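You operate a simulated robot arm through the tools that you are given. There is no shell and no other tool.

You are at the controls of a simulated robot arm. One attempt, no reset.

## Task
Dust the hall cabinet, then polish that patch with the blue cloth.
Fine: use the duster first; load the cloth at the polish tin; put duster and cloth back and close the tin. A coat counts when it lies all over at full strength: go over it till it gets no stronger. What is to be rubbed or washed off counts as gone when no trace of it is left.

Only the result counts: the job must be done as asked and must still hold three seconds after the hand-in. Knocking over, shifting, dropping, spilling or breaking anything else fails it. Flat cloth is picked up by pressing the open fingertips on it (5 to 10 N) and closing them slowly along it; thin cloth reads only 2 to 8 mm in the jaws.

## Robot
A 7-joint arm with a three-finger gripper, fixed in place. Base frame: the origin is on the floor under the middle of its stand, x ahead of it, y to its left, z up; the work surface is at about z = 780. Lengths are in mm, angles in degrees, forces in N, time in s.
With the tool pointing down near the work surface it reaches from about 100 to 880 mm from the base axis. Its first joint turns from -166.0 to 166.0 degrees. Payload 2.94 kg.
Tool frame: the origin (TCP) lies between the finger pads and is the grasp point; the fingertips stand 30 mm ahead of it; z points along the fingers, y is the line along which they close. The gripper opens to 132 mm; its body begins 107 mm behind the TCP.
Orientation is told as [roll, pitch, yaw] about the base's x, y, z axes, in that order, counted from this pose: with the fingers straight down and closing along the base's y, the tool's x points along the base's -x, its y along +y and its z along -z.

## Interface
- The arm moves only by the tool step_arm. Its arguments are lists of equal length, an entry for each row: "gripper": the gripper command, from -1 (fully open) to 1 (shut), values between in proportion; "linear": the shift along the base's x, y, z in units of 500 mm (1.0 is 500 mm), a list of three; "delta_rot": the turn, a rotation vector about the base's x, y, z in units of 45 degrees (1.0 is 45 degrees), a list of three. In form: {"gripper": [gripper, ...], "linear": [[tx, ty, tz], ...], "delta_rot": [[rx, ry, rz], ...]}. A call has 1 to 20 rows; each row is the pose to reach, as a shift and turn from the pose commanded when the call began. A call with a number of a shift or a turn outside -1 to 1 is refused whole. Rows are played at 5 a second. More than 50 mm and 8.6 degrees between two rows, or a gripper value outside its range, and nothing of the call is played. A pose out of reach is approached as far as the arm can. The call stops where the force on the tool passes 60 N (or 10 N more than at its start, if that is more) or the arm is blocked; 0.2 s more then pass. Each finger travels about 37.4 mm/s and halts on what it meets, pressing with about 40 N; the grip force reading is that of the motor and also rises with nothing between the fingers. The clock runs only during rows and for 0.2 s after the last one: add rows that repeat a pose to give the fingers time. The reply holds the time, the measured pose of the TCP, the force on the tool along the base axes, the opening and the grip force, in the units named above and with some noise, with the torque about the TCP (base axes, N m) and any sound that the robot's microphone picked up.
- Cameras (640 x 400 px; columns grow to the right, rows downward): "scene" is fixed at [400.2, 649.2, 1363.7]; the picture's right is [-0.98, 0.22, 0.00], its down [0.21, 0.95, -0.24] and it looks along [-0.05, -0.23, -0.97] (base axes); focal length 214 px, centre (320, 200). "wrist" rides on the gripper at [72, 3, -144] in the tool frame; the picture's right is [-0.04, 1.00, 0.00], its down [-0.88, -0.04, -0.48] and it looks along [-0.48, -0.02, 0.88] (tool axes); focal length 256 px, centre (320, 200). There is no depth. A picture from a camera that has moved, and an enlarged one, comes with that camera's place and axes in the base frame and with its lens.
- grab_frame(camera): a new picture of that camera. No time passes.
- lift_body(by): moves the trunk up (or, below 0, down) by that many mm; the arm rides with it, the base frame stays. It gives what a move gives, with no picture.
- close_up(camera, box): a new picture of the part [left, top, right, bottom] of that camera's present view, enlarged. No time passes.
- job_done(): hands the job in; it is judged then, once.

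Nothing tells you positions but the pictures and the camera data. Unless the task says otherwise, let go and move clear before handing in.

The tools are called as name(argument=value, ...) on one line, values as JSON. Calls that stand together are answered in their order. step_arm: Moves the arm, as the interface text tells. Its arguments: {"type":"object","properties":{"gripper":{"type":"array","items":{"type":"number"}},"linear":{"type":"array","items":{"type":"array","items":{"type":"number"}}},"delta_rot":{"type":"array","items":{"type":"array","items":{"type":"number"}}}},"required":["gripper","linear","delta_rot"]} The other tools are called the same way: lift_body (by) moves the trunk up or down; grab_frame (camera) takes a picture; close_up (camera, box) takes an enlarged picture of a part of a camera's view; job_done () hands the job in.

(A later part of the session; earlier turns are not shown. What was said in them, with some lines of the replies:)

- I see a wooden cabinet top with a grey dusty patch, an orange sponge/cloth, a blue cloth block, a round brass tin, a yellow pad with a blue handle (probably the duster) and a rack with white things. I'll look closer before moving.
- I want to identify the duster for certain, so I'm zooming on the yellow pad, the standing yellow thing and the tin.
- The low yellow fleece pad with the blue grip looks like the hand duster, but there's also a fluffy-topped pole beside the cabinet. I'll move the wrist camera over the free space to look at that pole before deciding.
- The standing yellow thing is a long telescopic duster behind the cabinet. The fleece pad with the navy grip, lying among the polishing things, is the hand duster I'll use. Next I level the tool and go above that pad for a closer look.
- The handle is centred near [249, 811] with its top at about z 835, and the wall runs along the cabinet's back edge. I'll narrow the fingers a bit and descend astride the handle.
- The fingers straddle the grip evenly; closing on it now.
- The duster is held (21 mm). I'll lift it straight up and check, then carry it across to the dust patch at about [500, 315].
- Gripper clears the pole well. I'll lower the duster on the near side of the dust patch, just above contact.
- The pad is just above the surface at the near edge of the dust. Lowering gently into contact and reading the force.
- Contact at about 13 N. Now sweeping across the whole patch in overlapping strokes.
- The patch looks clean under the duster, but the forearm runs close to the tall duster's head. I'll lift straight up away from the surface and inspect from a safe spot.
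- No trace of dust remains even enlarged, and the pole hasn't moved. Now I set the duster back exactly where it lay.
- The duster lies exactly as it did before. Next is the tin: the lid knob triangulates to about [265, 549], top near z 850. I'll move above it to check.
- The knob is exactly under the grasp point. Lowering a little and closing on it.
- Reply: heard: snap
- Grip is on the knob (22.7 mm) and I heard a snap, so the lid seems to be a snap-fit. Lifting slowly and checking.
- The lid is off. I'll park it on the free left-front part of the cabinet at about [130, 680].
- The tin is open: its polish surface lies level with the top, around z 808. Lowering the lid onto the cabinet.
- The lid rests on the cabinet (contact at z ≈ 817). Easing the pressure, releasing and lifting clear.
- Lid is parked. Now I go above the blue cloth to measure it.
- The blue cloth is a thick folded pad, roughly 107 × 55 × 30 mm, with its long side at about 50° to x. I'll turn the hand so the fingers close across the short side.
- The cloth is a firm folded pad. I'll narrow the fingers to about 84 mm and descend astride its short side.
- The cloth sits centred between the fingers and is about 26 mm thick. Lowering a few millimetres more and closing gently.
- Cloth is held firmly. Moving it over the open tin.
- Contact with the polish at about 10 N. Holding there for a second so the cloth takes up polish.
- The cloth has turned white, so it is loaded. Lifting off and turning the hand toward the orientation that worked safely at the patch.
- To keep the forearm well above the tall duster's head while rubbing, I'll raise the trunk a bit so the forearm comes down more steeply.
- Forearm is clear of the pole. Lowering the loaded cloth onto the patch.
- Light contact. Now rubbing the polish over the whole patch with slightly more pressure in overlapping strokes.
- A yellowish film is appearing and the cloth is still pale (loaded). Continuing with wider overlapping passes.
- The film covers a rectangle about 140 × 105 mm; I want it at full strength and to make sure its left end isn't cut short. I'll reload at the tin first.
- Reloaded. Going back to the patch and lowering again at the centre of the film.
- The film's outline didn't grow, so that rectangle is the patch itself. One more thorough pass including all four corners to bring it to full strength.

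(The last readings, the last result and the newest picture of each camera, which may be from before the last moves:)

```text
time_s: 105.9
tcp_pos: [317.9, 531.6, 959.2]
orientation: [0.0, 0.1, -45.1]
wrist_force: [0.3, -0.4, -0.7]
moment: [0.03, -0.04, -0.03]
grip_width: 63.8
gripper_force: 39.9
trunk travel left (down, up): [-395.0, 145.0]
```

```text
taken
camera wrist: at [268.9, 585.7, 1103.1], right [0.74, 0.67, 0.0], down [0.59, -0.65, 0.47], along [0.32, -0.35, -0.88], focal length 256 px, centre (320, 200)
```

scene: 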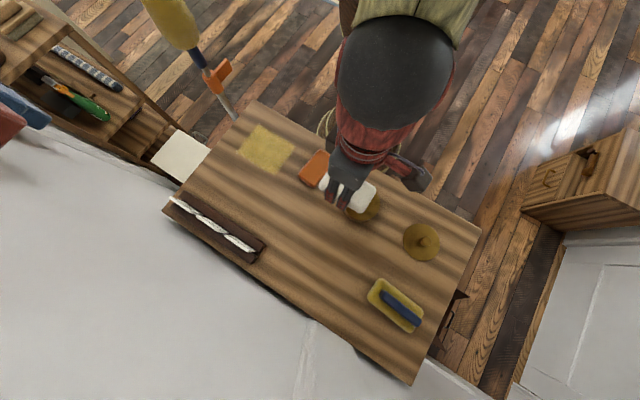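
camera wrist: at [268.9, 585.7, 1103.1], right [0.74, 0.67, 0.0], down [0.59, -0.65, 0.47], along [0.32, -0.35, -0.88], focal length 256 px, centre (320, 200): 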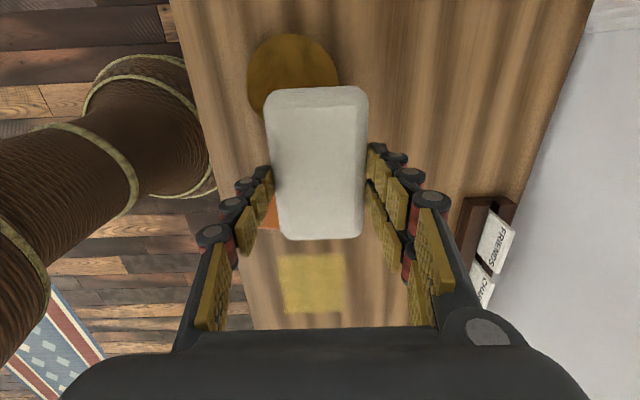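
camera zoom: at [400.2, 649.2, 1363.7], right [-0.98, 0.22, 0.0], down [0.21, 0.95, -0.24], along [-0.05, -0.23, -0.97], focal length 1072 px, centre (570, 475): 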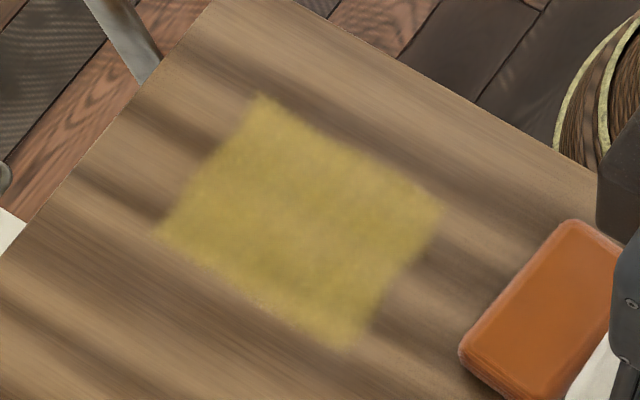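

close_up(camera="scene", box=[232, 118, 302, 180])

close_up(camera="wrist", box=[240, 235, 380, 325])

```text
6.45 times, centred on (267, 149) of scene
camera zoom: at [400.2, 649.2, 1363.7], right [-0.98, 0.22, 0.0], down [0.21, 0.95, -0.24], along [-0.05, -0.23, -0.97], focal length 1384 px, centre (662, 529)
```

zoom: 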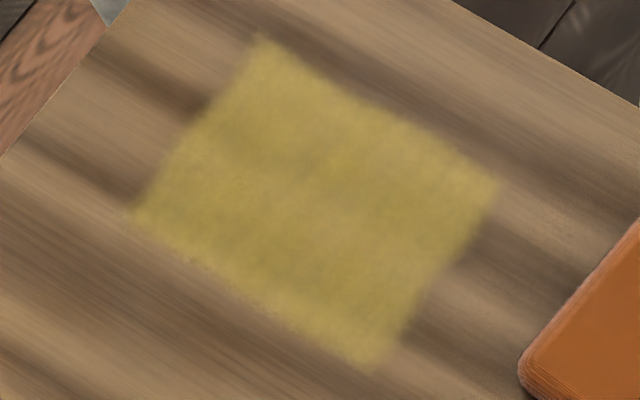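

```text
4.44 times, centred on (310, 280) of wrist
camera zoom: at [268.9, 585.7, 1103.1], right [0.74, 0.67, 0.0], down [0.59, -0.65, 0.47], along [0.32, -0.35, -0.88], focal length 1138 px, centre (364, -156)
```

zoom: 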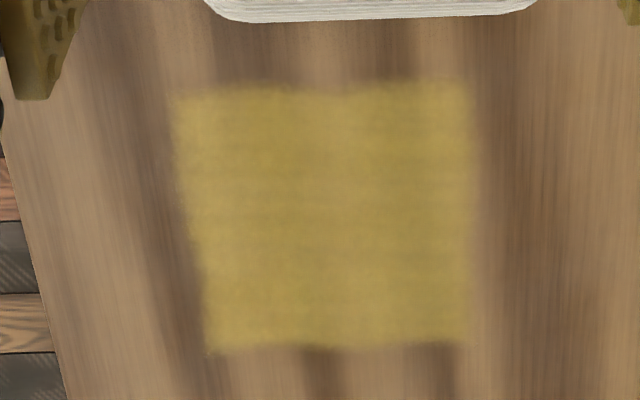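

The film looks even. To be sure it's at full strength I'll go over it once more and compare the same enlarged view.

step_arm(gripper=[1, 1, 1, 1, 1, 1, 1, 1, 1, 1, 1, 1, 1], linear=[[0.05, -0.06, 0], [0.1, -0.12, 0], [0.15, -0.18, 0], [0.2, -0.24, 0], [0.25, -0.3, 0], [0.3, -0.36, 0], [0.35, -0.42, 0], [0.35, -0.42, -0.08], [0.35, -0.42, -0.16], [0.35, -0.42, -0.24], [0.35, -0.42, -0.27], [0.35, -0.42, -0.278], [0.35, -0.42, -0.2808]], delta_rot=[[0, 0, 0], [0, 0, 0], [0, 0, 0], [0, 0, 0], [0, 0, 0], [0, 0, 0], [0, 0, 0], [0, 0, 0], [0, 0, 0], [0, 0, 0], [0, 0, 0], [0, 0, 0], [0, 0, 0]])

step_arm(gripper=[1, 1, 1, 1, 1, 1, 1, 1, 1, 1, 1, 1, 1, 1, 1, 1, 1, 1, 1, 1], linear=[[-0.0679, 0.0113, 0], [-0.0933, -0.0141, 0], [-0.0608, 0.0184, 0], [-0.0255, 0.0537, 0], [0.0141, 0.0933, 0], [0.0467, 0.0608, 0], [0.0933, 0.0141, 0], [0.0566, -0.0226, 0], [0.0226, -0.0566, 0], [-0.0141, -0.0933, 0], [-0.0537, -0.0537, 0], [-0.0933, -0.0141, 0], [-0.0396, 0.0396, 0], [0.0141, 0.0933, 0], [0.0537, 0.0537, 0], [0.0933, 0.0141, 0], [0.0396, -0.0396, 0], [-0.0141, -0.0933, 0], [-0.0283, -0.0283, 0], [0, 0, 0]], delta_rot=[[0, 0, 0], [0, 0, 0], [0, 0, 0], [0, 0, 0], [0, 0, 0], [0, 0, 0], [0, 0, 0], [0, 0, 0], [0, 0, 0], [0, 0, 0], [0, 0, 0], [0, 0, 0], [0, 0, 0], [0, 0, 0], [0, 0, 0], [0, 0, 0], [0, 0, 0], [0, 0, 0], [0, 0, 0], [0, 0, 0]])

step_arm(gripper=[1, 1, 1, 1, 1, 1, 1, 1, 1, 1, 1, 1, 1, 1], linear=[[-0.0283, -0.0283, 0], [-0.0495, -0.0495, 0], [-0.0141, -0.0141, 0], [0.0141, 0.0141, 0], [0.0495, 0.0495, 0], [0.0141, 0.0141, 0], [-0.0212, 0.0212, 0], [-0.0495, 0.0495, 0], [-0.0778, 0.0212, 0], [-0.0495, 0.0495, 0], [-0.0212, 0.0778, 0], [-0.0212, 0.0212, 0], [0.0354, -0.0354, 0], [0, 0, 0]], delta_rot=[[0, 0, 0], [0, 0, 0], [0, 0, 0], [0, 0, 0], [0, 0, 0], [0, 0, 0], [0, 0, 0], [0, 0, 0], [0, 0, 0], [0, 0, 0], [0, 0, 0], [0, 0, 0], [0, 0, 0], [0, 0, 0]])

grab_frame(camera="wrist")

```text
time_s: 108.7
tcp_pos: [493.7, 321.0, 818.8]
orientation: [0.0, 0.1, -45.0]
wrist_force: [-3.3, -2.3, 9.5]
moment: [-0.07, 0.11, 0.04]
grip_width: 63.4
gripper_force: 40.1
trunk travel left (down, up): [-395.0, 145.0]
```

```text
time_s: 112.9
tcp_pos: [493.0, 320.1, 818.0]
orientation: [0.0, 0.0, -45.1]
wrist_force: [-0.3, -7.5, 12.2]
moment: [-0.22, 0.09, 0.03]
grip_width: 63.3
gripper_force: 40.4
trunk travel left (down, up): [-395.0, 145.0]
```

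```text
time_s: 115.9
tcp_pos: [492.5, 320.5, 818.8]
orientation: [-0.2, 0.1, -44.9]
wrist_force: [-2.3, 2.5, 6.0]
moment: [0.21, -0.08, 0.09]
grip_width: 63.8
gripper_force: 40.3
trunk travel left (down, up): [-395.0, 145.0]
```

```text
taken
camera wrist: at [443.0, 375.4, 962.9], right [0.74, 0.68, 0.0], down [0.6, -0.65, 0.47], along [0.32, -0.35, -0.88], focal length 256 px, centre (320, 200)
```

wrist: 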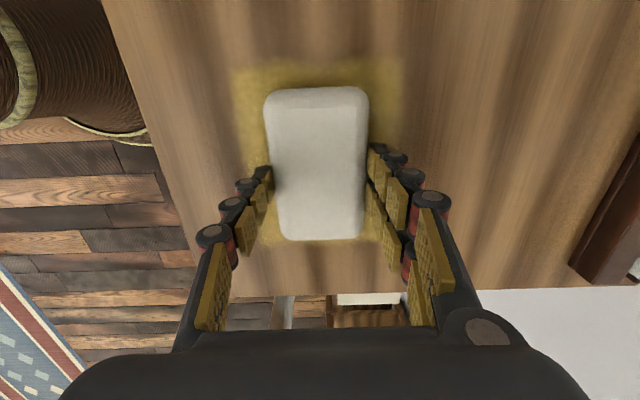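

Lifting off again to compare the film with the previous enlarged view.

step_arm(gripper=[1, 1, 1, 1, 1, 1, 1, 1, 1, 1], linear=[[0, 0, 0.04], [0, 0, 0.12], [0, 0, 0.2], [-0.05, 0.06, 0.26], [-0.1, 0.12, 0.28], [-0.15, 0.18, 0.28], [-0.2, 0.24, 0.28], [-0.25, 0.3, 0.28], [-0.3, 0.36, 0.28], [-0.35, 0.42, 0.28]], delta_rot=[[0, 0, 0], [0, 0, 0], [0, 0, 0], [0, 0, 0], [0, 0, 0], [0, 0, 0], [0, 0, 0], [0, 0, 0], [0, 0, 0], [0, 0, 0]])

close_up(camera="scene", box=[232, 118, 302, 180])

close_up(camera="wrist", box=[240, 235, 380, 325])

grab_frame(camera="scene")

close_up(camera="scene", box=[130, 0, 250, 130])

```text
time_s: 118.1
tcp_pos: [317.0, 532.2, 958.9]
orientation: [0.0, 0.0, -45.1]
wrist_force: [-0.2, 0.3, 0.3]
moment: [0.01, -0.01, 0.0]
grip_width: 63.8
gripper_force: 39.7
trunk travel left (down, up): [-395.0, 145.0]
```

```text
6.45 times, centred on (267, 149) of scene
camera zoom: at [400.2, 649.2, 1363.7], right [-0.98, 0.22, 0.0], down [0.21, 0.95, -0.24], along [-0.05, -0.23, -0.97], focal length 1384 px, centre (662, 529)
```

zoom: 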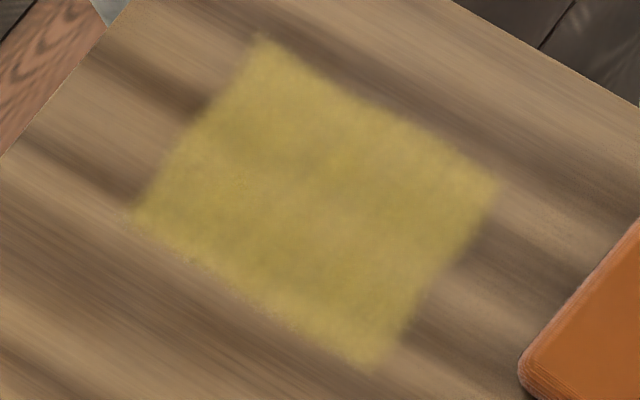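

```text
4.44 times, centred on (310, 280) of wrist
camera zoom: at [268.5, 586.4, 1103.1], right [0.74, 0.67, 0.0], down [0.59, -0.65, 0.47], along [0.32, -0.35, -0.88], focal length 1138 px, centre (364, -156)
```

zoom: 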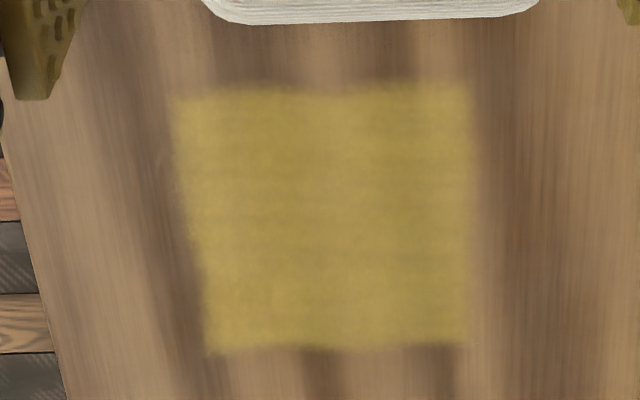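

```text
taken
```

scene: 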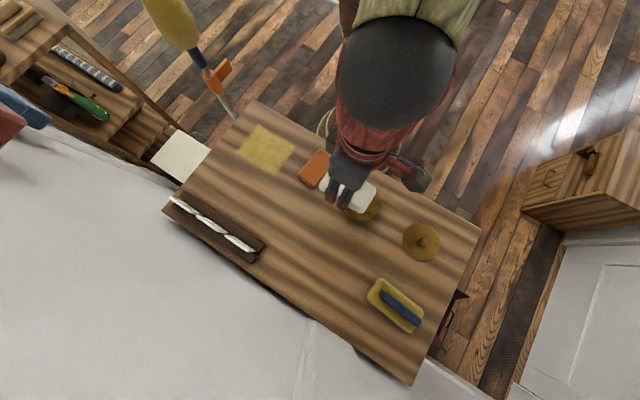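

```text
3.08 times, centred on (190, 65) of scene
camera zoom: at [400.2, 649.2, 1363.7], right [-0.98, 0.22, 0.0], down [0.21, 0.95, -0.24], along [-0.05, -0.23, -0.97], focal length 660 px, centre (720, 615)
```

zoom: 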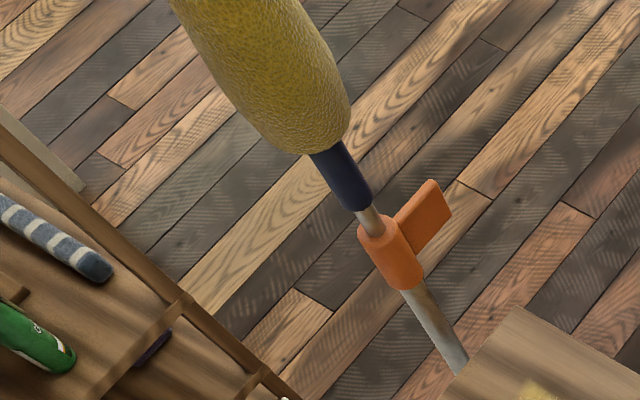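

The film is unchanged, so it's at full strength, and nothing else has moved. Now I bring the cloth back over its place, turning the hand to its original orientation.

step_arm(gripper=[1, 1, 1, 1, 1, 1], linear=[[0.016, 0.016, 0.04], [0.032, 0.032, 0.08], [0.048, 0.048, 0.12], [0.064, 0.064, 0.16], [0.08, 0.08, 0.2], [0.096, 0.097, 0.24]], delta_rot=[[0, 0, 0.167], [0, 0, 0.333], [0, 0, 0.5], [0, 0, 0.667], [0, 0, 0.833], [0, 0, 1.0]])

step_arm(gripper=[1, 1, 1, 1, 1, 1, 1], linear=[[0.016, 0.016, 0], [0.032, 0.032, 0], [0.048, 0.048, 0], [0.064, 0.064, 0], [0.08, 0.08, 0], [0.0959, 0.0969, 0], [0.0959, 0.0969, 0]], delta_rot=[[0, 0, 0.167], [0, 0, 0.333], [0, 0, 0.5], [0, 0, 0.667], [0, 0, 0.833], [0, 0, 1.0], [0, 0, 1.0]])

lift_body(by=-120)

grab_frame(camera="wrist")

```text
time_s: 119.5
tcp_pos: [365.8, 580.3, 1078.3]
orientation: [-0.1, 0.1, 0.1]
wrist_force: [0.5, -0.8, -0.7]
moment: [0.03, -0.02, 0.03]
grip_width: 63.6
gripper_force: 39.7
trunk travel left (down, up): [-395.0, 145.0]
```

```text
time_s: 121.1
tcp_pos: [413.8, 629.3, 1078.1]
orientation: [0.0, 0.2, 45.0]
wrist_force: [-0.8, -0.2, -0.6]
moment: [0.02, -0.01, 0.0]
grip_width: 63.7
gripper_force: 39.5
trunk travel left (down, up): [-395.0, 145.0]
```

```text
time_s: 122.6
tcp_pos: [414.4, 628.4, 957.5]
orientation: [0.0, 0.1, 44.9]
wrist_force: [-0.1, 0.6, 0.3]
moment: [0.02, -0.01, -0.03]
grip_width: 63.7
gripper_force: 40.4
trunk travel left (down, up): [-275.0, 265.0]
```

```text
taken
camera wrist: at [360.2, 580.6, 1102.9], right [-0.68, 0.74, 0.0], down [0.65, 0.59, 0.47], along [0.35, 0.32, -0.88], focal length 256 px, centre (320, 200)
```

wrist: 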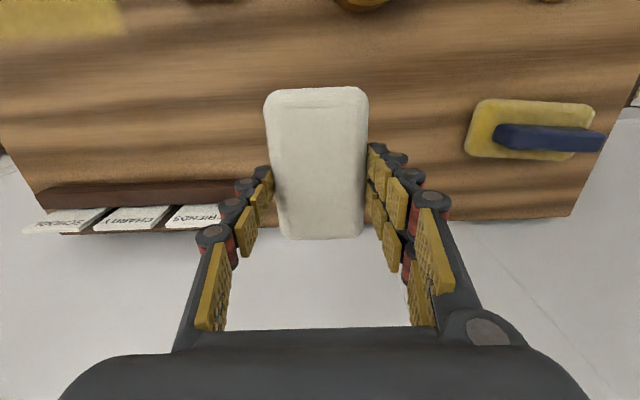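

step_arm(gripper=[1, 1, 1, 1, 1, 1], linear=[[0, 0, -0.08], [0, 0, -0.16], [0, 0, -0.23], [0, 0, -0.26], [0, 0, -0.27], [0, 0, -0.275]], delta_rot=[[0, 0, 0.05], [0, 0, 0.107], [0, 0, 0.107], [0, 0, 0.107], [0, 0, 0.107], [0, 0, 0.107]])

step_arm(gripper=[1, 1, 1], linear=[[0, 0, -0.001], [0, 0, -0.0025], [0, 0, -0.0025]], delta_rot=[[0, 0, 0], [0, 0, 0], [0, 0, 0]])

```text
time_s: 124.0
tcp_pos: [414.3, 629.7, 819.7]
orientation: [0.0, 0.2, 49.8]
wrist_force: [-0.5, 0.4, 0.4]
moment: [-0.01, 0.01, 0.01]
grip_width: 63.6
gripper_force: 39.4
trunk travel left (down, up): [-275.0, 265.0]
```

```text
time_s: 124.8
tcp_pos: [412.7, 627.9, 818.9]
orientation: [0.0, 0.1, 49.8]
wrist_force: [0.6, -0.1, -1.2]
moment: [-0.03, 0.0, -0.03]
grip_width: 63.7
gripper_force: 39.9
trunk travel left (down, up): [-275.0, 265.0]
```

step_arm(gripper=[1, 1, 1], linear=[[0, 0, -0.001], [0, 0, -0.0018], [0, 0, -0.0018]], delta_rot=[[0, 0, 0], [0, 0, 0], [0, 0, 0]])

```text
time_s: 125.6
tcp_pos: [413.4, 628.5, 818.1]
orientation: [-0.1, 0.1, 49.8]
wrist_force: [0.6, -0.6, 2.1]
moment: [-0.01, 0.01, 0.01]
grip_width: 63.6
gripper_force: 39.7
trunk travel left (down, up): [-275.0, 265.0]
```

The cloth touches down at its original spot. Releasing and lifting clear.

step_arm(gripper=[0.1, 0.05, 0, -0.05, -0.1, -0.15, -0.22, -0.27, -0.27], linear=[[0, 0, 0], [0, 0, 0], [0, 0, 0], [0, 0, 0], [0, 0, 0], [0, 0, 0], [0, 0, 0], [0, 0, 0], [0, 0, 0]], delta_rot=[[0, 0, 0], [0, 0, 0], [0, 0, 0], [0, 0, 0], [0, 0, 0], [0, 0, 0], [0, 0, 0], [0, 0, 0], [0, 0, 0]])

step_arm(gripper=[-0.27, -0.27, -0.27, -0.27, -0.27, -0.27], linear=[[0, 0, 0.02], [0, 0, 0.06], [0, 0, 0.12], [0, 0, 0.19], [0, 0, 0.26], [0, 0, 0.3]], delta_rot=[[0, 0, 0], [0, 0, 0], [0, 0, 0], [0, 0, 0], [0, 0, 0], [0, 0, 0]])

grab_frame(camera="wrist")

grab_frame(camera="scene")

```text
time_s: 127.6
tcp_pos: [413.7, 629.8, 816.2]
orientation: [0.0, 0.1, 49.7]
wrist_force: [-0.2, 0.7, 0.3]
moment: [0.01, 0.0, -0.03]
grip_width: 83.8
gripper_force: 0.2
trunk travel left (down, up): [-275.0, 265.0]
```

```text
time_s: 129.0
tcp_pos: [412.6, 627.8, 967.4]
orientation: [0.0, 0.1, 49.9]
wrist_force: [-1.3, 0.5, -1.1]
moment: [0.0, -0.03, -0.01]
grip_width: 84.1
gripper_force: 0.1
trunk travel left (down, up): [-275.0, 265.0]
```

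```text
taken
camera wrist: at [364.5, 575.6, 1112.8], right [-0.73, 0.68, 0.0], down [0.6, 0.65, 0.47], along [0.32, 0.35, -0.88], focal length 256 px, centre (320, 200)
```

wrist: 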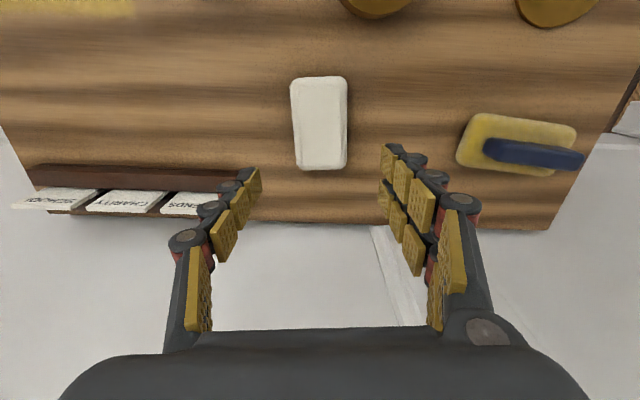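

```text
taken
```

scene: 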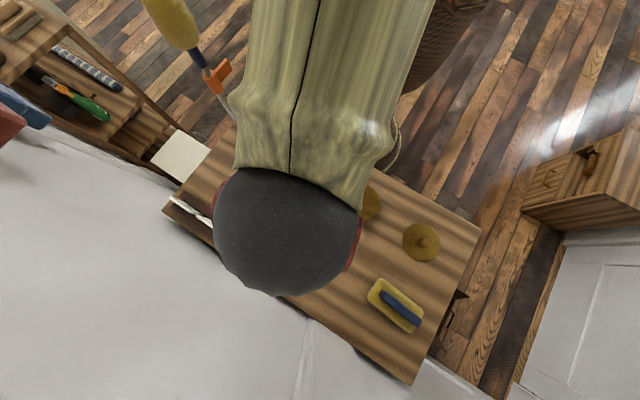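

Cloth is back. Now to the lid: I move over it, turning back to the orientation in which I gripped it before.

step_arm(gripper=[-0.05, -0.05, -0.05, -0.05, -0.05, -0.05], linear=[[-0.047, 0.008, 0.01], [-0.094, 0.016, 0.02], [-0.142, 0.025, 0.02], [-0.189, 0.034, 0.02], [-0.236, 0.043, 0.02], [-0.284, 0.0515, 0.02]], delta_rot=[[0, 0, -0.167], [0, 0, -0.333], [0, 0, -0.5], [0, 0, -0.667], [0, 0, -0.833], [0, 0, -1.0]])

step_arm(gripper=[-0.05, -0.05, -0.05, -0.05, -0.05, -0.05], linear=[[-0.047, 0.008, 0], [-0.094, 0.016, 0], [-0.142, 0.025, 0], [-0.189, 0.034, 0], [-0.236, 0.043, 0], [-0.284, 0.0518, 0]], delta_rot=[[0, 0, -0.167], [0, 0, -0.333], [0, 0, -0.5], [0, 0, -0.667], [0, 0, -0.833], [0, 0, -1.0]])

step_arm(gripper=[-0.05, -0.05, -0.05, -0.05], linear=[[0, 0, -0.03], [0, 0, -0.08], [0, 0, -0.14], [0, 0, -0.16]], delta_rot=[[0, 0, -0.115], [0, 0, -0.23], [0, 0, -0.23], [0, 0, -0.23]])

grab_frame(camera="wrist")

grab_frame(camera="scene")

```text
time_s: 130.4
tcp_pos: [270.7, 655.9, 977.9]
orientation: [0.0, 0.1, 4.6]
wrist_force: [0.7, -0.7, -0.2]
moment: [0.0, 0.0, 0.01]
grip_width: 69.1
gripper_force: 0.1
trunk travel left (down, up): [-275.0, 265.0]
```

```text
time_s: 131.8
tcp_pos: [129.2, 680.6, 979.5]
orientation: [0.0, 0.1, -40.3]
wrist_force: [0.1, -0.8, -0.2]
moment: [0.0, 0.01, 0.0]
grip_width: 69.5
gripper_force: 0.0
trunk travel left (down, up): [-275.0, 265.0]
```

```text
time_s: 132.8
tcp_pos: [128.9, 681.4, 898.4]
orientation: [0.0, 0.0, -50.6]
wrist_force: [-0.6, 0.5, 0.1]
moment: [0.0, -0.01, -0.02]
grip_width: 69.4
gripper_force: 0.1
trunk travel left (down, up): [-275.0, 265.0]
```

```text
taken
camera wrist: at [85.8, 739.0, 1042.8], right [0.8, 0.6, 0.0], down [0.53, -0.7, 0.47], along [0.28, -0.38, -0.88], focal length 256 px, centre (320, 200)
```

wrist: 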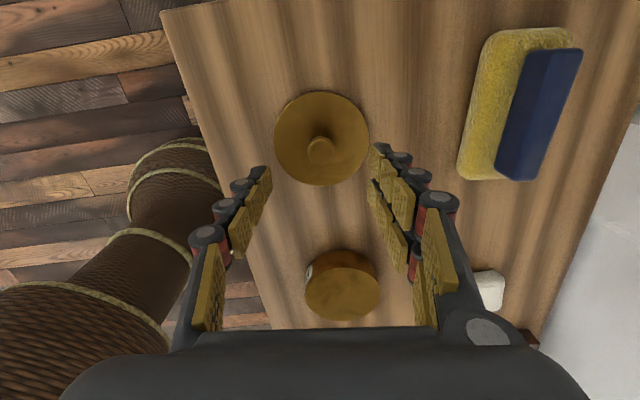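

```text
taken
```

scene: 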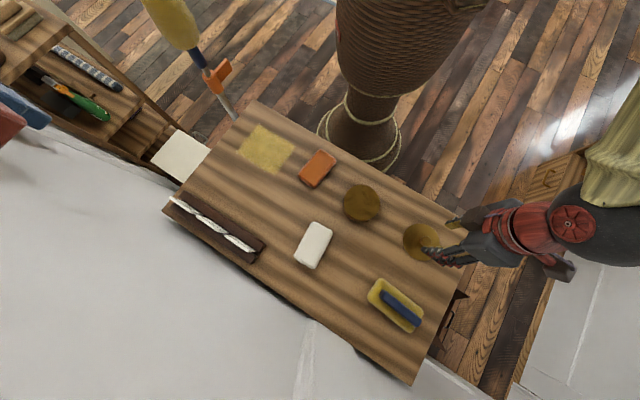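

close_up(camera="scene", box=[330, 170, 400, 235])

close_up(camera="scene", box=[285, 210, 345, 280])

step_arm(gripper=[-0.05, -0.05, -0.05, -0.05], linear=[[0, 0, -0.08], [0, 0, -0.14], [0, 0, -0.1636], [0, 0, -0.1636]], delta_rot=[[0, 0, 0], [0, 0, 0], [0, 0, 0], [0, 0, 0]])

grab_frame(camera="wrist")

```text
6.15 times, centred on (365, 202) of scene
camera zoom: at [400.2, 649.2, 1363.7], right [-0.98, 0.22, 0.0], down [0.21, 0.95, -0.24], along [-0.05, -0.23, -0.97], focal length 1320 px, centre (43, 185)
```

zoom: 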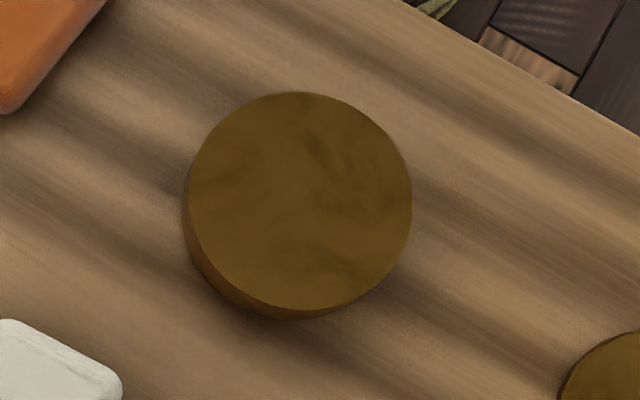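

```text
5.71 times, centred on (315, 245) of scene
camera zoom: at [400.2, 649.2, 1363.7], right [-0.98, 0.22, 0.0], down [0.21, 0.95, -0.24], along [-0.05, -0.23, -0.97], focal length 1226 px, centre (349, -57)
```

zoom: 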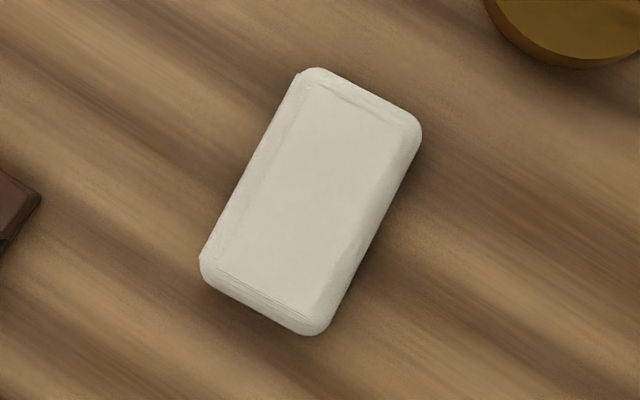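

```text
time_s: 133.8
tcp_pos: [129.4, 681.3, 816.1]
orientation: [-0.1, 0.1, -50.6]
wrist_force: [0.7, 0.0, -0.4]
moment: [0.02, -0.01, -0.02]
grip_width: 69.2
gripper_force: 0.1
trunk travel left (down, up): [-275.0, 265.0]
```

```text
taken
camera wrist: at [86.0, 739.2, 960.9], right [0.8, 0.6, 0.0], down [0.53, -0.7, 0.47], along [0.28, -0.38, -0.88], focal length 256 px, centre (320, 200)
```

wrist: 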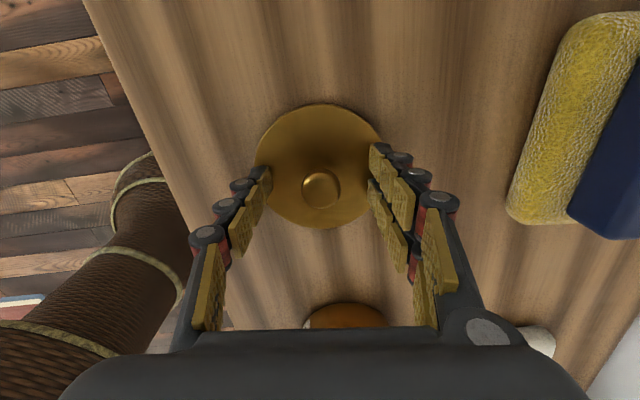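

Tin and cloth are exactly in place. Closing on the lid's knob.

step_arm(gripper=[0.2, 0.4, 0.6, 0.75, 0.9, 1, 1, 1], linear=[[0, 0, 0], [0, 0, 0], [0, 0, 0], [0, 0, 0], [0, 0, 0], [0, 0, 0], [0, 0, 0], [0, 0, 0]], delta_rot=[[0, 0, 0], [0, 0, 0], [0, 0, 0], [0, 0, 0], [0, 0, 0], [0, 0, 0], [0, 0, 0], [0, 0, 0]])

step_arm(gripper=[1, 1, 1, 1, 1], linear=[[0, 0, 0.02], [0, 0, 0.06], [0, 0, 0.12], [0, 0, 0.18], [0, 0, 0.224]], delta_rot=[[0, 0, 0], [0, 0, 0], [0, 0, 0], [0, 0, 0], [0, 0, 0]])

grab_frame(camera="wrist")

```text
time_s: 135.6
tcp_pos: [129.7, 681.0, 815.8]
orientation: [0.1, 0.2, -50.6]
wrist_force: [-0.7, 0.0, 0.9]
moment: [-0.03, 0.0, 0.0]
grip_width: 22.6
gripper_force: 39.7
trunk travel left (down, up): [-275.0, 265.0]
```

```text
time_s: 136.8
tcp_pos: [130.0, 679.5, 928.2]
orientation: [-0.1, 0.0, -50.6]
wrist_force: [0.0, -0.9, -0.6]
moment: [-0.02, 0.01, 0.03]
grip_width: 22.8
gripper_force: 39.6
trunk travel left (down, up): [-275.0, 265.0]
```

```text
taken
camera wrist: at [86.1, 738.2, 1073.1], right [0.8, 0.6, 0.0], down [0.53, -0.7, 0.48], along [0.28, -0.38, -0.88], focal length 256 px, centre (320, 200)
```

wrist: 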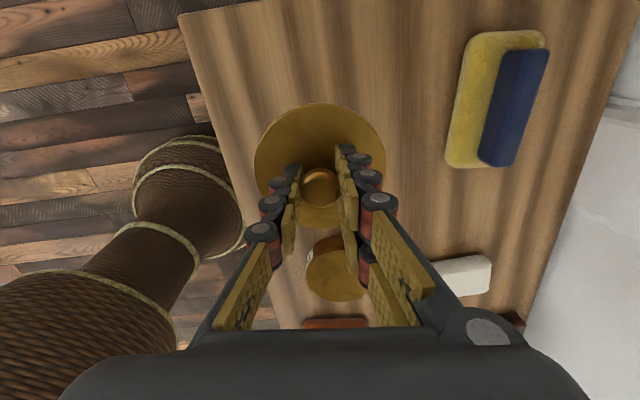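

step_arm(gripper=[1, 1, 1, 1, 1, 1, 1, 1, 1, 1], linear=[[0.05, -0.05, 0], [0.11, -0.11, 0], [0.17, -0.17, 0], [0.23, -0.225, 0], [0.268, -0.263, 0], [0.268, -0.263, -0.05], [0.268, -0.263, -0.1], [0.268, -0.263, -0.13], [0.268, -0.263, -0.14], [0.268, -0.263, -0.14]], delta_rot=[[0, 0, 0], [0, 0, 0], [0, 0, 0], [0, 0, 0], [0, 0, 0], [0, 0, 0], [0, 0, 0], [0, 0, 0], [0, 0, 0], [0, 0, 0]])

grab_frame(camera="wrist")

close_up(camera="scene", box=[310, 150, 420, 240])

```text
time_s: 139.0
tcp_pos: [262.4, 548.8, 858.6]
orientation: [0.0, 0.2, -50.7]
wrist_force: [0.3, -0.3, -0.8]
moment: [-0.01, 0.0, 0.0]
grip_width: 22.4
gripper_force: 39.7
trunk travel left (down, up): [-275.0, 265.0]
```

```text
taken
camera wrist: at [219.5, 607.4, 1003.0], right [0.8, 0.6, 0.0], down [0.53, -0.7, 0.47], along [0.28, -0.38, -0.88], focal length 256 px, centre (320, 200)
```

wrist: 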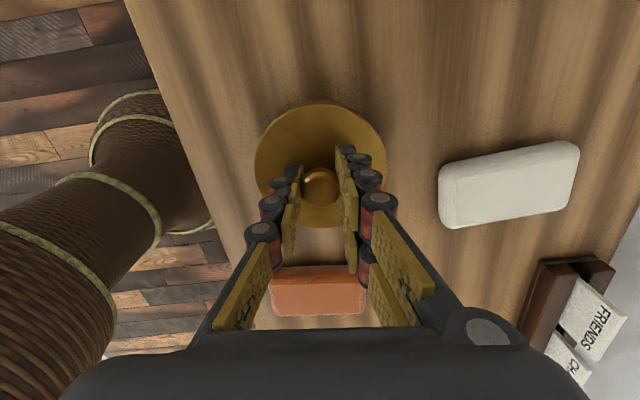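

```text
4.44 times, centred on (365, 195) of scene
camera zoom: at [400.2, 649.2, 1363.7], right [-0.98, 0.22, 0.0], down [0.21, 0.95, -0.24], along [-0.05, -0.23, -0.97], focal length 953 px, centre (120, 222)
```

zoom: 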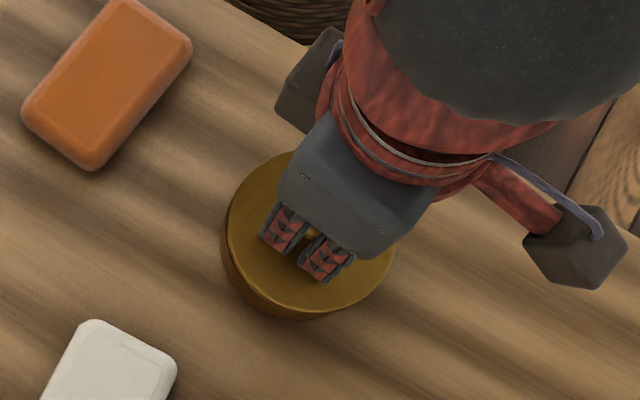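

Lid is aligned over the tin. Lowering it gently until it seats.

step_arm(gripper=[1, 1, 1, 1, 1, 1], linear=[[0, 0, -0.002], [0, 0, -0.004], [0, 0, -0.006], [0, 0, -0.008], [0, 0, -0.01], [0, 0, -0.01]], delta_rot=[[0, 0, 0], [0, 0, 0], [0, 0, 0], [0, 0, 0], [0, 0, 0], [0, 0, 0]])

```text
time_s: 140.4
tcp_pos: [264.9, 549.3, 852.8]
orientation: [0.0, 0.2, -50.6]
wrist_force: [0.3, 0.2, -0.7]
moment: [0.03, -0.01, 0.02]
grip_width: 22.5
gripper_force: 40.3
trunk travel left (down, up): [-275.0, 265.0]
```

step_arm(gripper=[1, 1, 1, 1], linear=[[0, 0, -0.001], [0, 0, -0.002], [0, 0, -0.003], [0, 0, -0.003]], delta_rot=[[0, 0, 0], [0, 0, 0], [0, 0, 0], [0, 0, 0]])

```text
time_s: 141.4
tcp_pos: [263.3, 548.4, 852.7]
orientation: [0.0, 0.2, -50.6]
wrist_force: [-0.3, -0.7, 2.0]
moment: [-0.06, -0.04, 0.0]
grip_width: 22.5
gripper_force: 40.2
trunk travel left (down, up): [-275.0, 265.0]
```

step_arm(gripper=[1, 1, 1, 1], linear=[[0, 0, -0.001], [0, 0, -0.002], [0, 0, -0.003], [0, 0, -0.003]], delta_rot=[[0, 0, 0], [0, 0, 0], [0, 0, 0], [0, 0, 0]])

```text
time_s: 142.4
tcp_pos: [264.0, 548.3, 852.4]
orientation: [0.1, 0.2, -50.6]
wrist_force: [-0.5, -2.4, 18.0]
moment: [-0.19, -0.05, 0.03]
grip_width: 22.4
gripper_force: 40.0
trunk travel left (down, up): [-275.0, 265.0]
```

step_arm(gripper=[1, 1, 1, 1], linear=[[0, 0, -0.001], [0, 0, -0.002], [0, 0, -0.003], [0, 0, -0.003]], delta_rot=[[0, 0, 0], [0, 0, 0], [0, 0, 0], [0, 0, 0]])

```text
time_s: 143.4
tcp_pos: [263.3, 548.4, 850.5]
orientation: [0.2, 0.3, -50.7]
wrist_force: [-1.1, 0.6, 34.5]
moment: [-0.13, -0.04, -0.05]
grip_width: 22.2
gripper_force: 40.3
trunk travel left (down, up): [-275.0, 265.0]
```

close_up(camera="scene", box=[330, 170, 400, 235])

close_up(camera="wrist", box=[240, 80, 400, 240])

```text
6.15 times, centred on (365, 202) of scene
camera zoom: at [400.2, 649.2, 1363.7], right [-0.98, 0.22, 0.0], down [0.21, 0.95, -0.24], along [-0.05, -0.23, -0.97], focal length 1320 px, centre (43, 185)
```

zoom: 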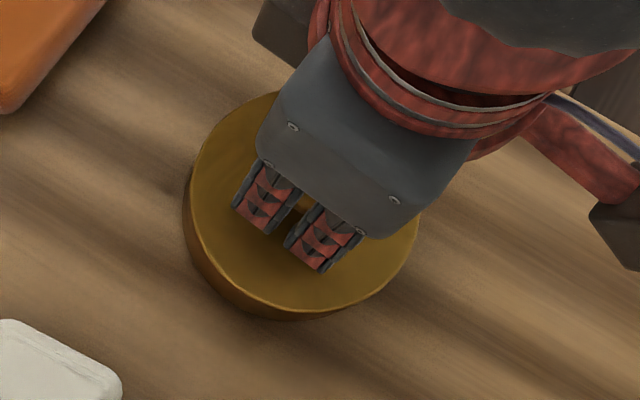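

```text
2.50 times, centred on (320, 160) of wrist
camera zoom: at [219.7, 606.6, 996.5], right [0.8, 0.6, 0.0], down [0.53, -0.71, 0.47], along [0.29, -0.38, -0.88], focal length 640 px, centre (320, 300)
```

zoom: 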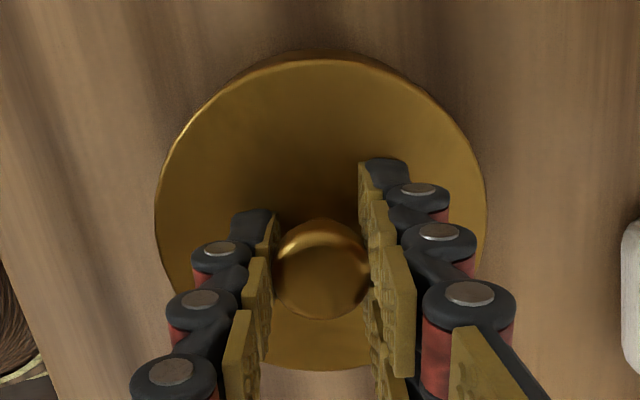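

The lid lies flush and centred as at the start. I'll ease the pressure, let go and check the seating.

step_arm(gripper=[1, 1, 0.7, 0.5, 0.3, 0.1, -0.05, -0.05], linear=[[0, 0, 0.002], [0, 0, 0.004], [0, 0, 0.004], [0, 0, 0.004], [0, 0, 0.004], [0, 0, 0.004], [0, 0, 0.004], [0, 0, 0.004]], delta_rot=[[0, 0, 0], [0, 0, 0], [0, 0, 0], [0, 0, 0], [0, 0, 0], [0, 0, 0], [0, 0, 0], [0, 0, 0]])

step_arm(gripper=[-0.05, -0.05, -0.05, -0.05, -0.05], linear=[[0, 0, 0.03], [0, 0, 0.08], [0, 0, 0.14], [0, 0, 0.2], [0, 0, 0.24]], delta_rot=[[0, 0, 0], [0, 0, 0], [0, 0, 0], [0, 0, 0], [0, 0, 0]])

grab_frame(camera="wrist")

close_up(camera="wrist", box=[260, 70, 380, 190])

close_up(camera="scene", box=[330, 170, 400, 235])

```text
time_s: 145.2
tcp_pos: [262.9, 547.3, 851.6]
orientation: [-0.2, 0.1, -50.6]
wrist_force: [-0.1, 0.0, 2.7]
moment: [-0.02, -0.02, 0.0]
grip_width: 69.4
gripper_force: 0.0
trunk travel left (down, up): [-275.0, 265.0]
```

```text
time_s: 146.4
tcp_pos: [263.1, 547.2, 970.7]
orientation: [-0.2, 0.1, -50.6]
wrist_force: [1.1, 0.0, -0.4]
moment: [-0.01, 0.0, 0.0]
grip_width: 69.4
gripper_force: 0.0
trunk travel left (down, up): [-275.0, 265.0]
heard: snap
```

```text
taken
camera wrist: at [219.1, 606.6, 1115.8], right [0.8, 0.6, 0.0], down [0.53, -0.7, 0.47], along [0.28, -0.38, -0.88], focal length 256 px, centre (320, 200)
```

wrist: 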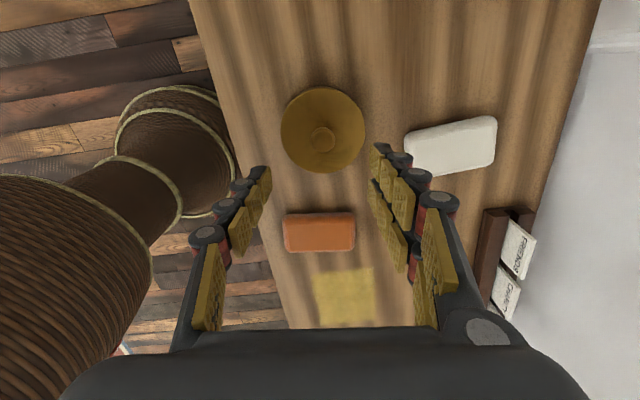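

```text
3.33 times, centred on (320, 130) of wrist
camera zoom: at [219.1, 606.6, 1115.8], right [0.8, 0.6, 0.0], down [0.53, -0.7, 0.47], along [0.28, -0.38, -0.88], focal length 853 px, centre (320, 433)
```

zoom: 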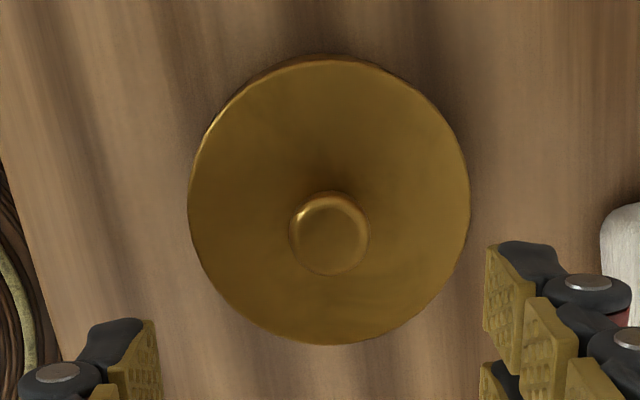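

```text
6.15 times, centred on (365, 202) of scene
camera zoom: at [400.2, 649.2, 1363.7], right [-0.98, 0.22, 0.0], down [0.21, 0.95, -0.24], along [-0.05, -0.23, -0.97], focal length 1320 px, centre (43, 185)
```

zoom: 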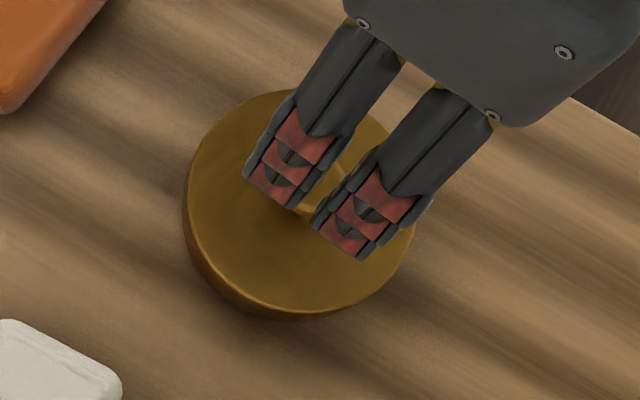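

I heard the lid snap shut. Moving clear and doing a full check of everything.

step_arm(gripper=[-0.05, -0.05, -0.05, -0.05, -0.05, -0.05, -0.05, -0.05], linear=[[0, 0, 0.08], [0, 0, 0.16], [-0.03, -0.05, 0.24], [-0.07, -0.12, 0.28], [-0.1, -0.19, 0.3], [-0.13, -0.26, 0.3], [-0.15, -0.33, 0.3], [-0.16, -0.4, 0.3]], delta_rot=[[0, 0, 0], [0, 0, 0], [0, 0, 0], [0, 0, 0], [0, 0, 0], [0, 0, 0], [0, 0, 0], [0, 0, 0]])

grab_frame(camera="scene")

close_up(camera="scene", box=[330, 170, 400, 235])

close_up(camera="scene", box=[232, 118, 302, 180])

close_up(camera="scene", box=[280, 170, 480, 390])

close_up(camera="scene", box=[150, 180, 290, 280])

```text
time_s: 148.2
tcp_pos: [184.7, 348.7, 1122.2]
orientation: [0.2, 0.1, -50.6]
wrist_force: [-0.2, 0.4, 0.5]
moment: [0.05, 0.01, 0.0]
grip_width: 69.5
gripper_force: 0.1
trunk travel left (down, up): [-275.0, 265.0]
```

```text
taken
```

scene: 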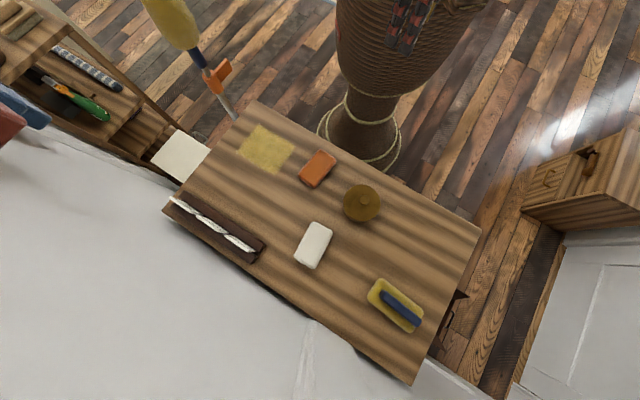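

```text
6.15 times, centred on (365, 202) of scene
camera zoom: at [400.2, 649.2, 1363.7], right [-0.98, 0.22, 0.0], down [0.21, 0.95, -0.24], along [-0.05, -0.23, -0.97], focal length 1320 px, centre (43, 185)
```

zoom: 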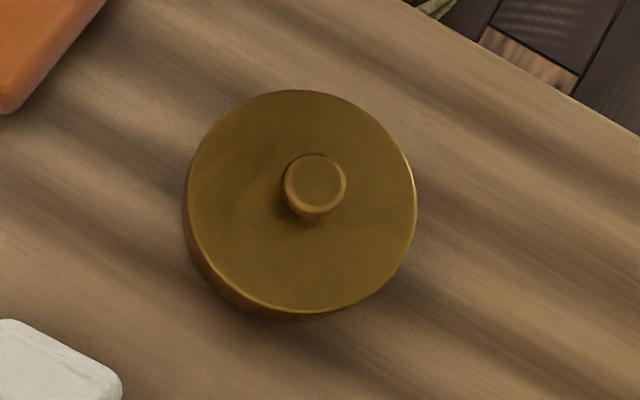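

```text
6.45 times, centred on (267, 149) of scene
camera zoom: at [400.2, 649.2, 1363.7], right [-0.98, 0.22, 0.0], down [0.21, 0.95, -0.24], along [-0.05, -0.23, -0.97], focal length 1384 px, centre (662, 529)
```

zoom: 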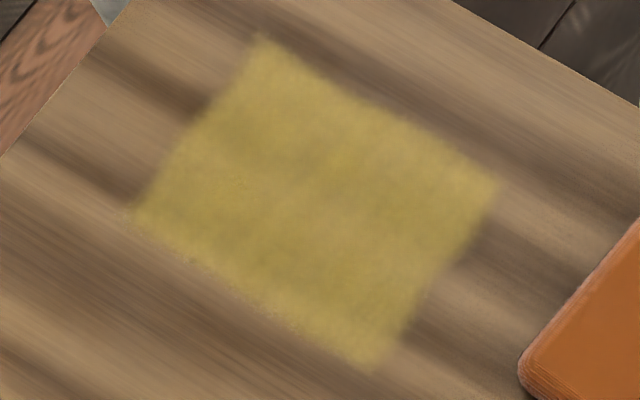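

```text
1.82 times, centred on (380, 280) of scene
camera zoom: at [400.2, 649.2, 1363.7], right [-0.98, 0.22, 0.0], down [0.21, 0.95, -0.24], along [-0.05, -0.23, -0.97], focal length 390 px, centre (211, 54)
```

zoom: 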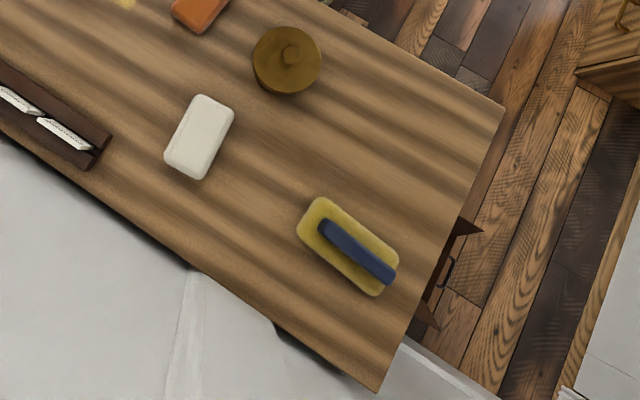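

```text
4.00 times, centred on (220, 230) of scene
camera zoom: at [400.2, 649.2, 1363.7], right [-0.98, 0.22, 0.0], down [0.21, 0.95, -0.24], along [-0.05, -0.23, -0.97], focal length 858 px, centre (720, 80)
```

zoom: 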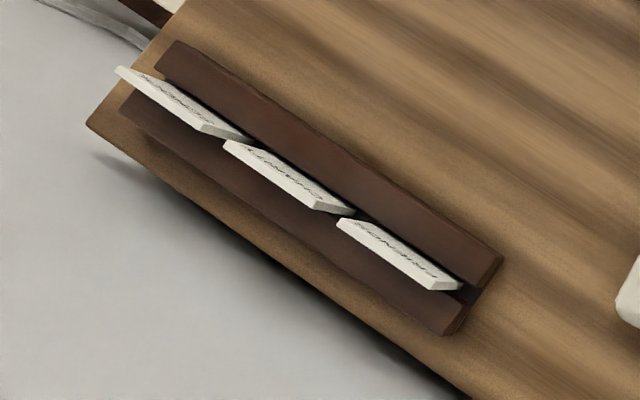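

Everything is in place. I want an oblique look at the tin to be certain the lid sits properly, so I move the wrist camera to where I saw its side before.

step_arm(gripper=[-0.05, -0.05, -0.05, -0.05, -0.05, -0.05, -0.05, -0.05, -0.05], linear=[[-0.012, 0.08, 0], [-0.024, 0.16, 0], [-0.036, 0.24, 0], [-0.048, 0.32, 0], [-0.06, 0.4, -0.02], [-0.072, 0.48, -0.08], [-0.084, 0.56, -0.15], [-0.1, 0.63, -0.22], [-0.11, 0.663, -0.3]], delta_rot=[[0, 0, 0], [0, 0, 0], [0, 0, 0], [0, 0, 0], [0, 0, 0], [0, 0, 0], [0, 0, 0], [0, 0, 0], [0, 0, 0]])

grab_frame(camera="wrist")

close_up(camera="wrist", box=[280, 220, 400, 330])

```text
refused: row 6 steps farther than a row can; nothing moved
```

```text
taken
camera wrist: at [140.0, 406.2, 1267.2], right [0.8, 0.6, 0.0], down [0.53, -0.7, 0.47], along [0.29, -0.38, -0.88], focal length 256 px, centre (320, 200)
```

wrist: 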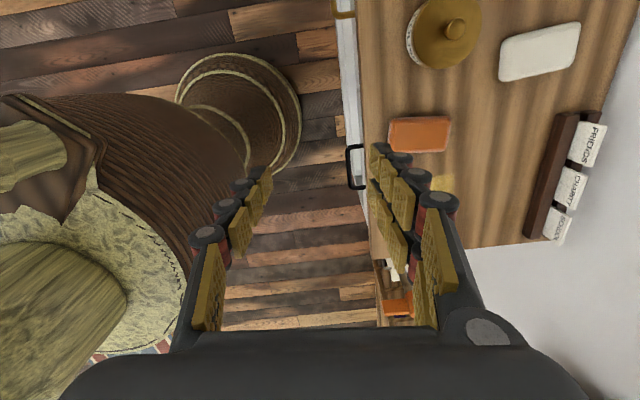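

```text
3.64 times, centred on (340, 275) of wrist
camera zoom: at [140.0, 406.2, 1267.2], right [0.8, 0.6, 0.0], down [0.53, -0.7, 0.47], along [0.29, -0.38, -0.88], focal length 931 px, centre (247, -73)
```

zoom: 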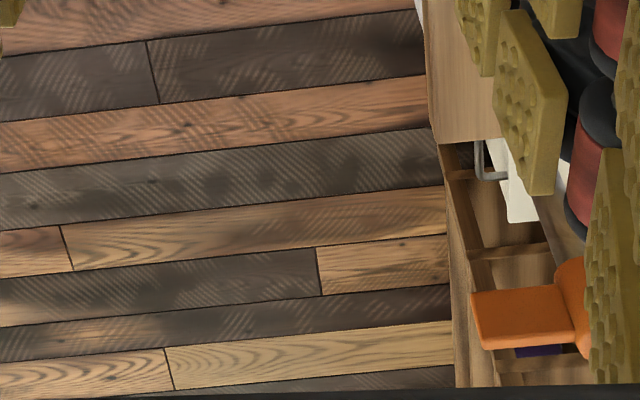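

close_up(camera="wrist", box=[395, 0, 495, 80])

step_arm(gripper=[-0.05, -0.05, -0.05, -0.05, -0.05, -0.05, -0.05, -0.05, -0.05, -0.05], linear=[[-0.012, 0.07, 0], [-0.024, 0.14, 0], [-0.036, 0.21, 0], [-0.048, 0.28, -0.02], [-0.06, 0.35, -0.05], [-0.072, 0.42, -0.09], [-0.084, 0.49, -0.13], [-0.094, 0.56, -0.18], [-0.102, 0.62, -0.24], [-0.11, 0.663, -0.31]], delta_rot=[[0, 0, 0], [0, 0, 0], [0, 0, 0], [0, 0, 0], [0, 0, 0], [0, 0, 0], [0, 0, 0], [0, 0, 0], [0, 0, 0], [0, 0, 0]])

grab_frame(camera="wrist")

close_up(camera="wrist", box=[280, 200, 400, 310])

```text
5.00 times, centred on (445, 40) of wrist
camera zoom: at [140.0, 406.2, 1267.2], right [0.8, 0.6, 0.0], down [0.53, -0.7, 0.47], along [0.29, -0.38, -0.88], focal length 1280 px, centre (-305, 1000)
```

zoom: 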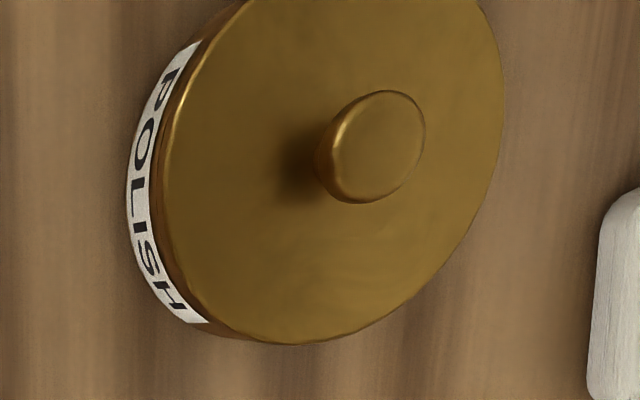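

```text
time_s: 150.4
tcp_pos: [128.0, 682.5, 965.1]
orientation: [0.0, 0.1, -50.6]
wrist_force: [0.2, -0.1, 0.4]
moment: [-0.06, 0.03, 0.0]
grip_width: 69.2
gripper_force: 0.0
trunk travel left (down, up): [-275.0, 265.0]
```

```text
taken
camera wrist: at [84.4, 740.1, 1110.8], right [0.8, 0.6, 0.0], down [0.53, -0.7, 0.47], along [0.29, -0.38, -0.88], focal length 256 px, centre (320, 200)
```

wrist: 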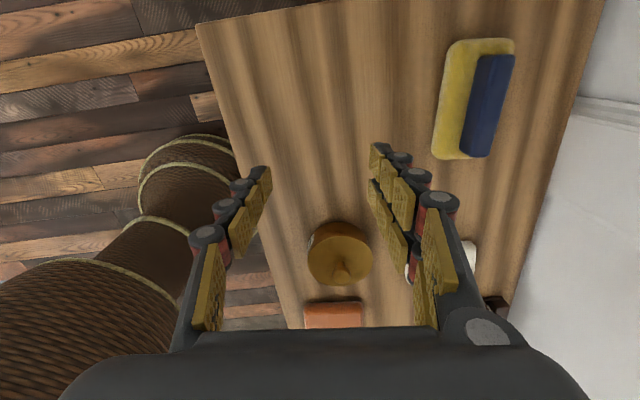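

```text
3.64 times, centred on (340, 255) of wrist
camera zoom: at [84.4, 740.1, 1110.8], right [0.8, 0.6, 0.0], down [0.53, -0.7, 0.47], along [0.29, -0.38, -0.88], focal length 931 px, centre (247, 0)
```

zoom: 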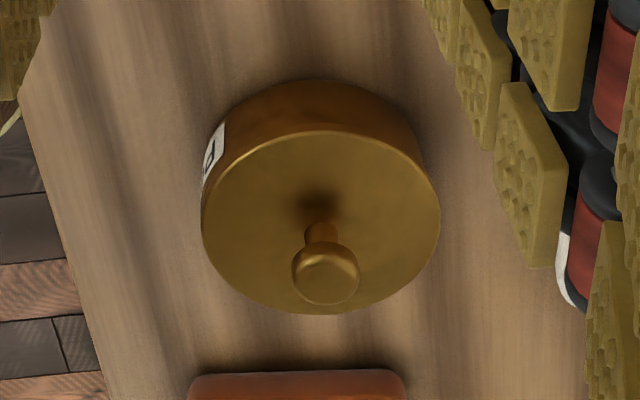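

The lid is flush, centred and shut, and the duster and cloth are back in their places. The patch is dust-free with an even, saturated film, and nothing else has moved. The hand is open and clear, so I'm handing in.

job_done()

```text
The job is handed in.
```

I dusted the patch on the hall cabinet, polished it with the blue cloth, and handed the job in. I haven't seen the verdict.

- **Dusting:** I used the yellow pad duster with the blue grip, not the long-handled duster standing beside the cabinet. No dust showed afterwards, even in the enlarged view.
- **Polishing:** I loaded the cloth at the polish tin twice. The film covers a rectangle of about 140 × 110 mm. An extra pass at the end made no visible difference, so I take it to be at full strength.
- **Put back:** In the pictures, the duster and cloth lie where they were at the start. The cloth is still white with polish.
- **Tin:** The lid is back on and I heard it snap. It looks flush, but sits about 2 mm to one side of where it was.
- **Everything else:** The orange cloth, the card rack and the standing duster show no movement in the pictures. The hand is open and clear of the cabinet.
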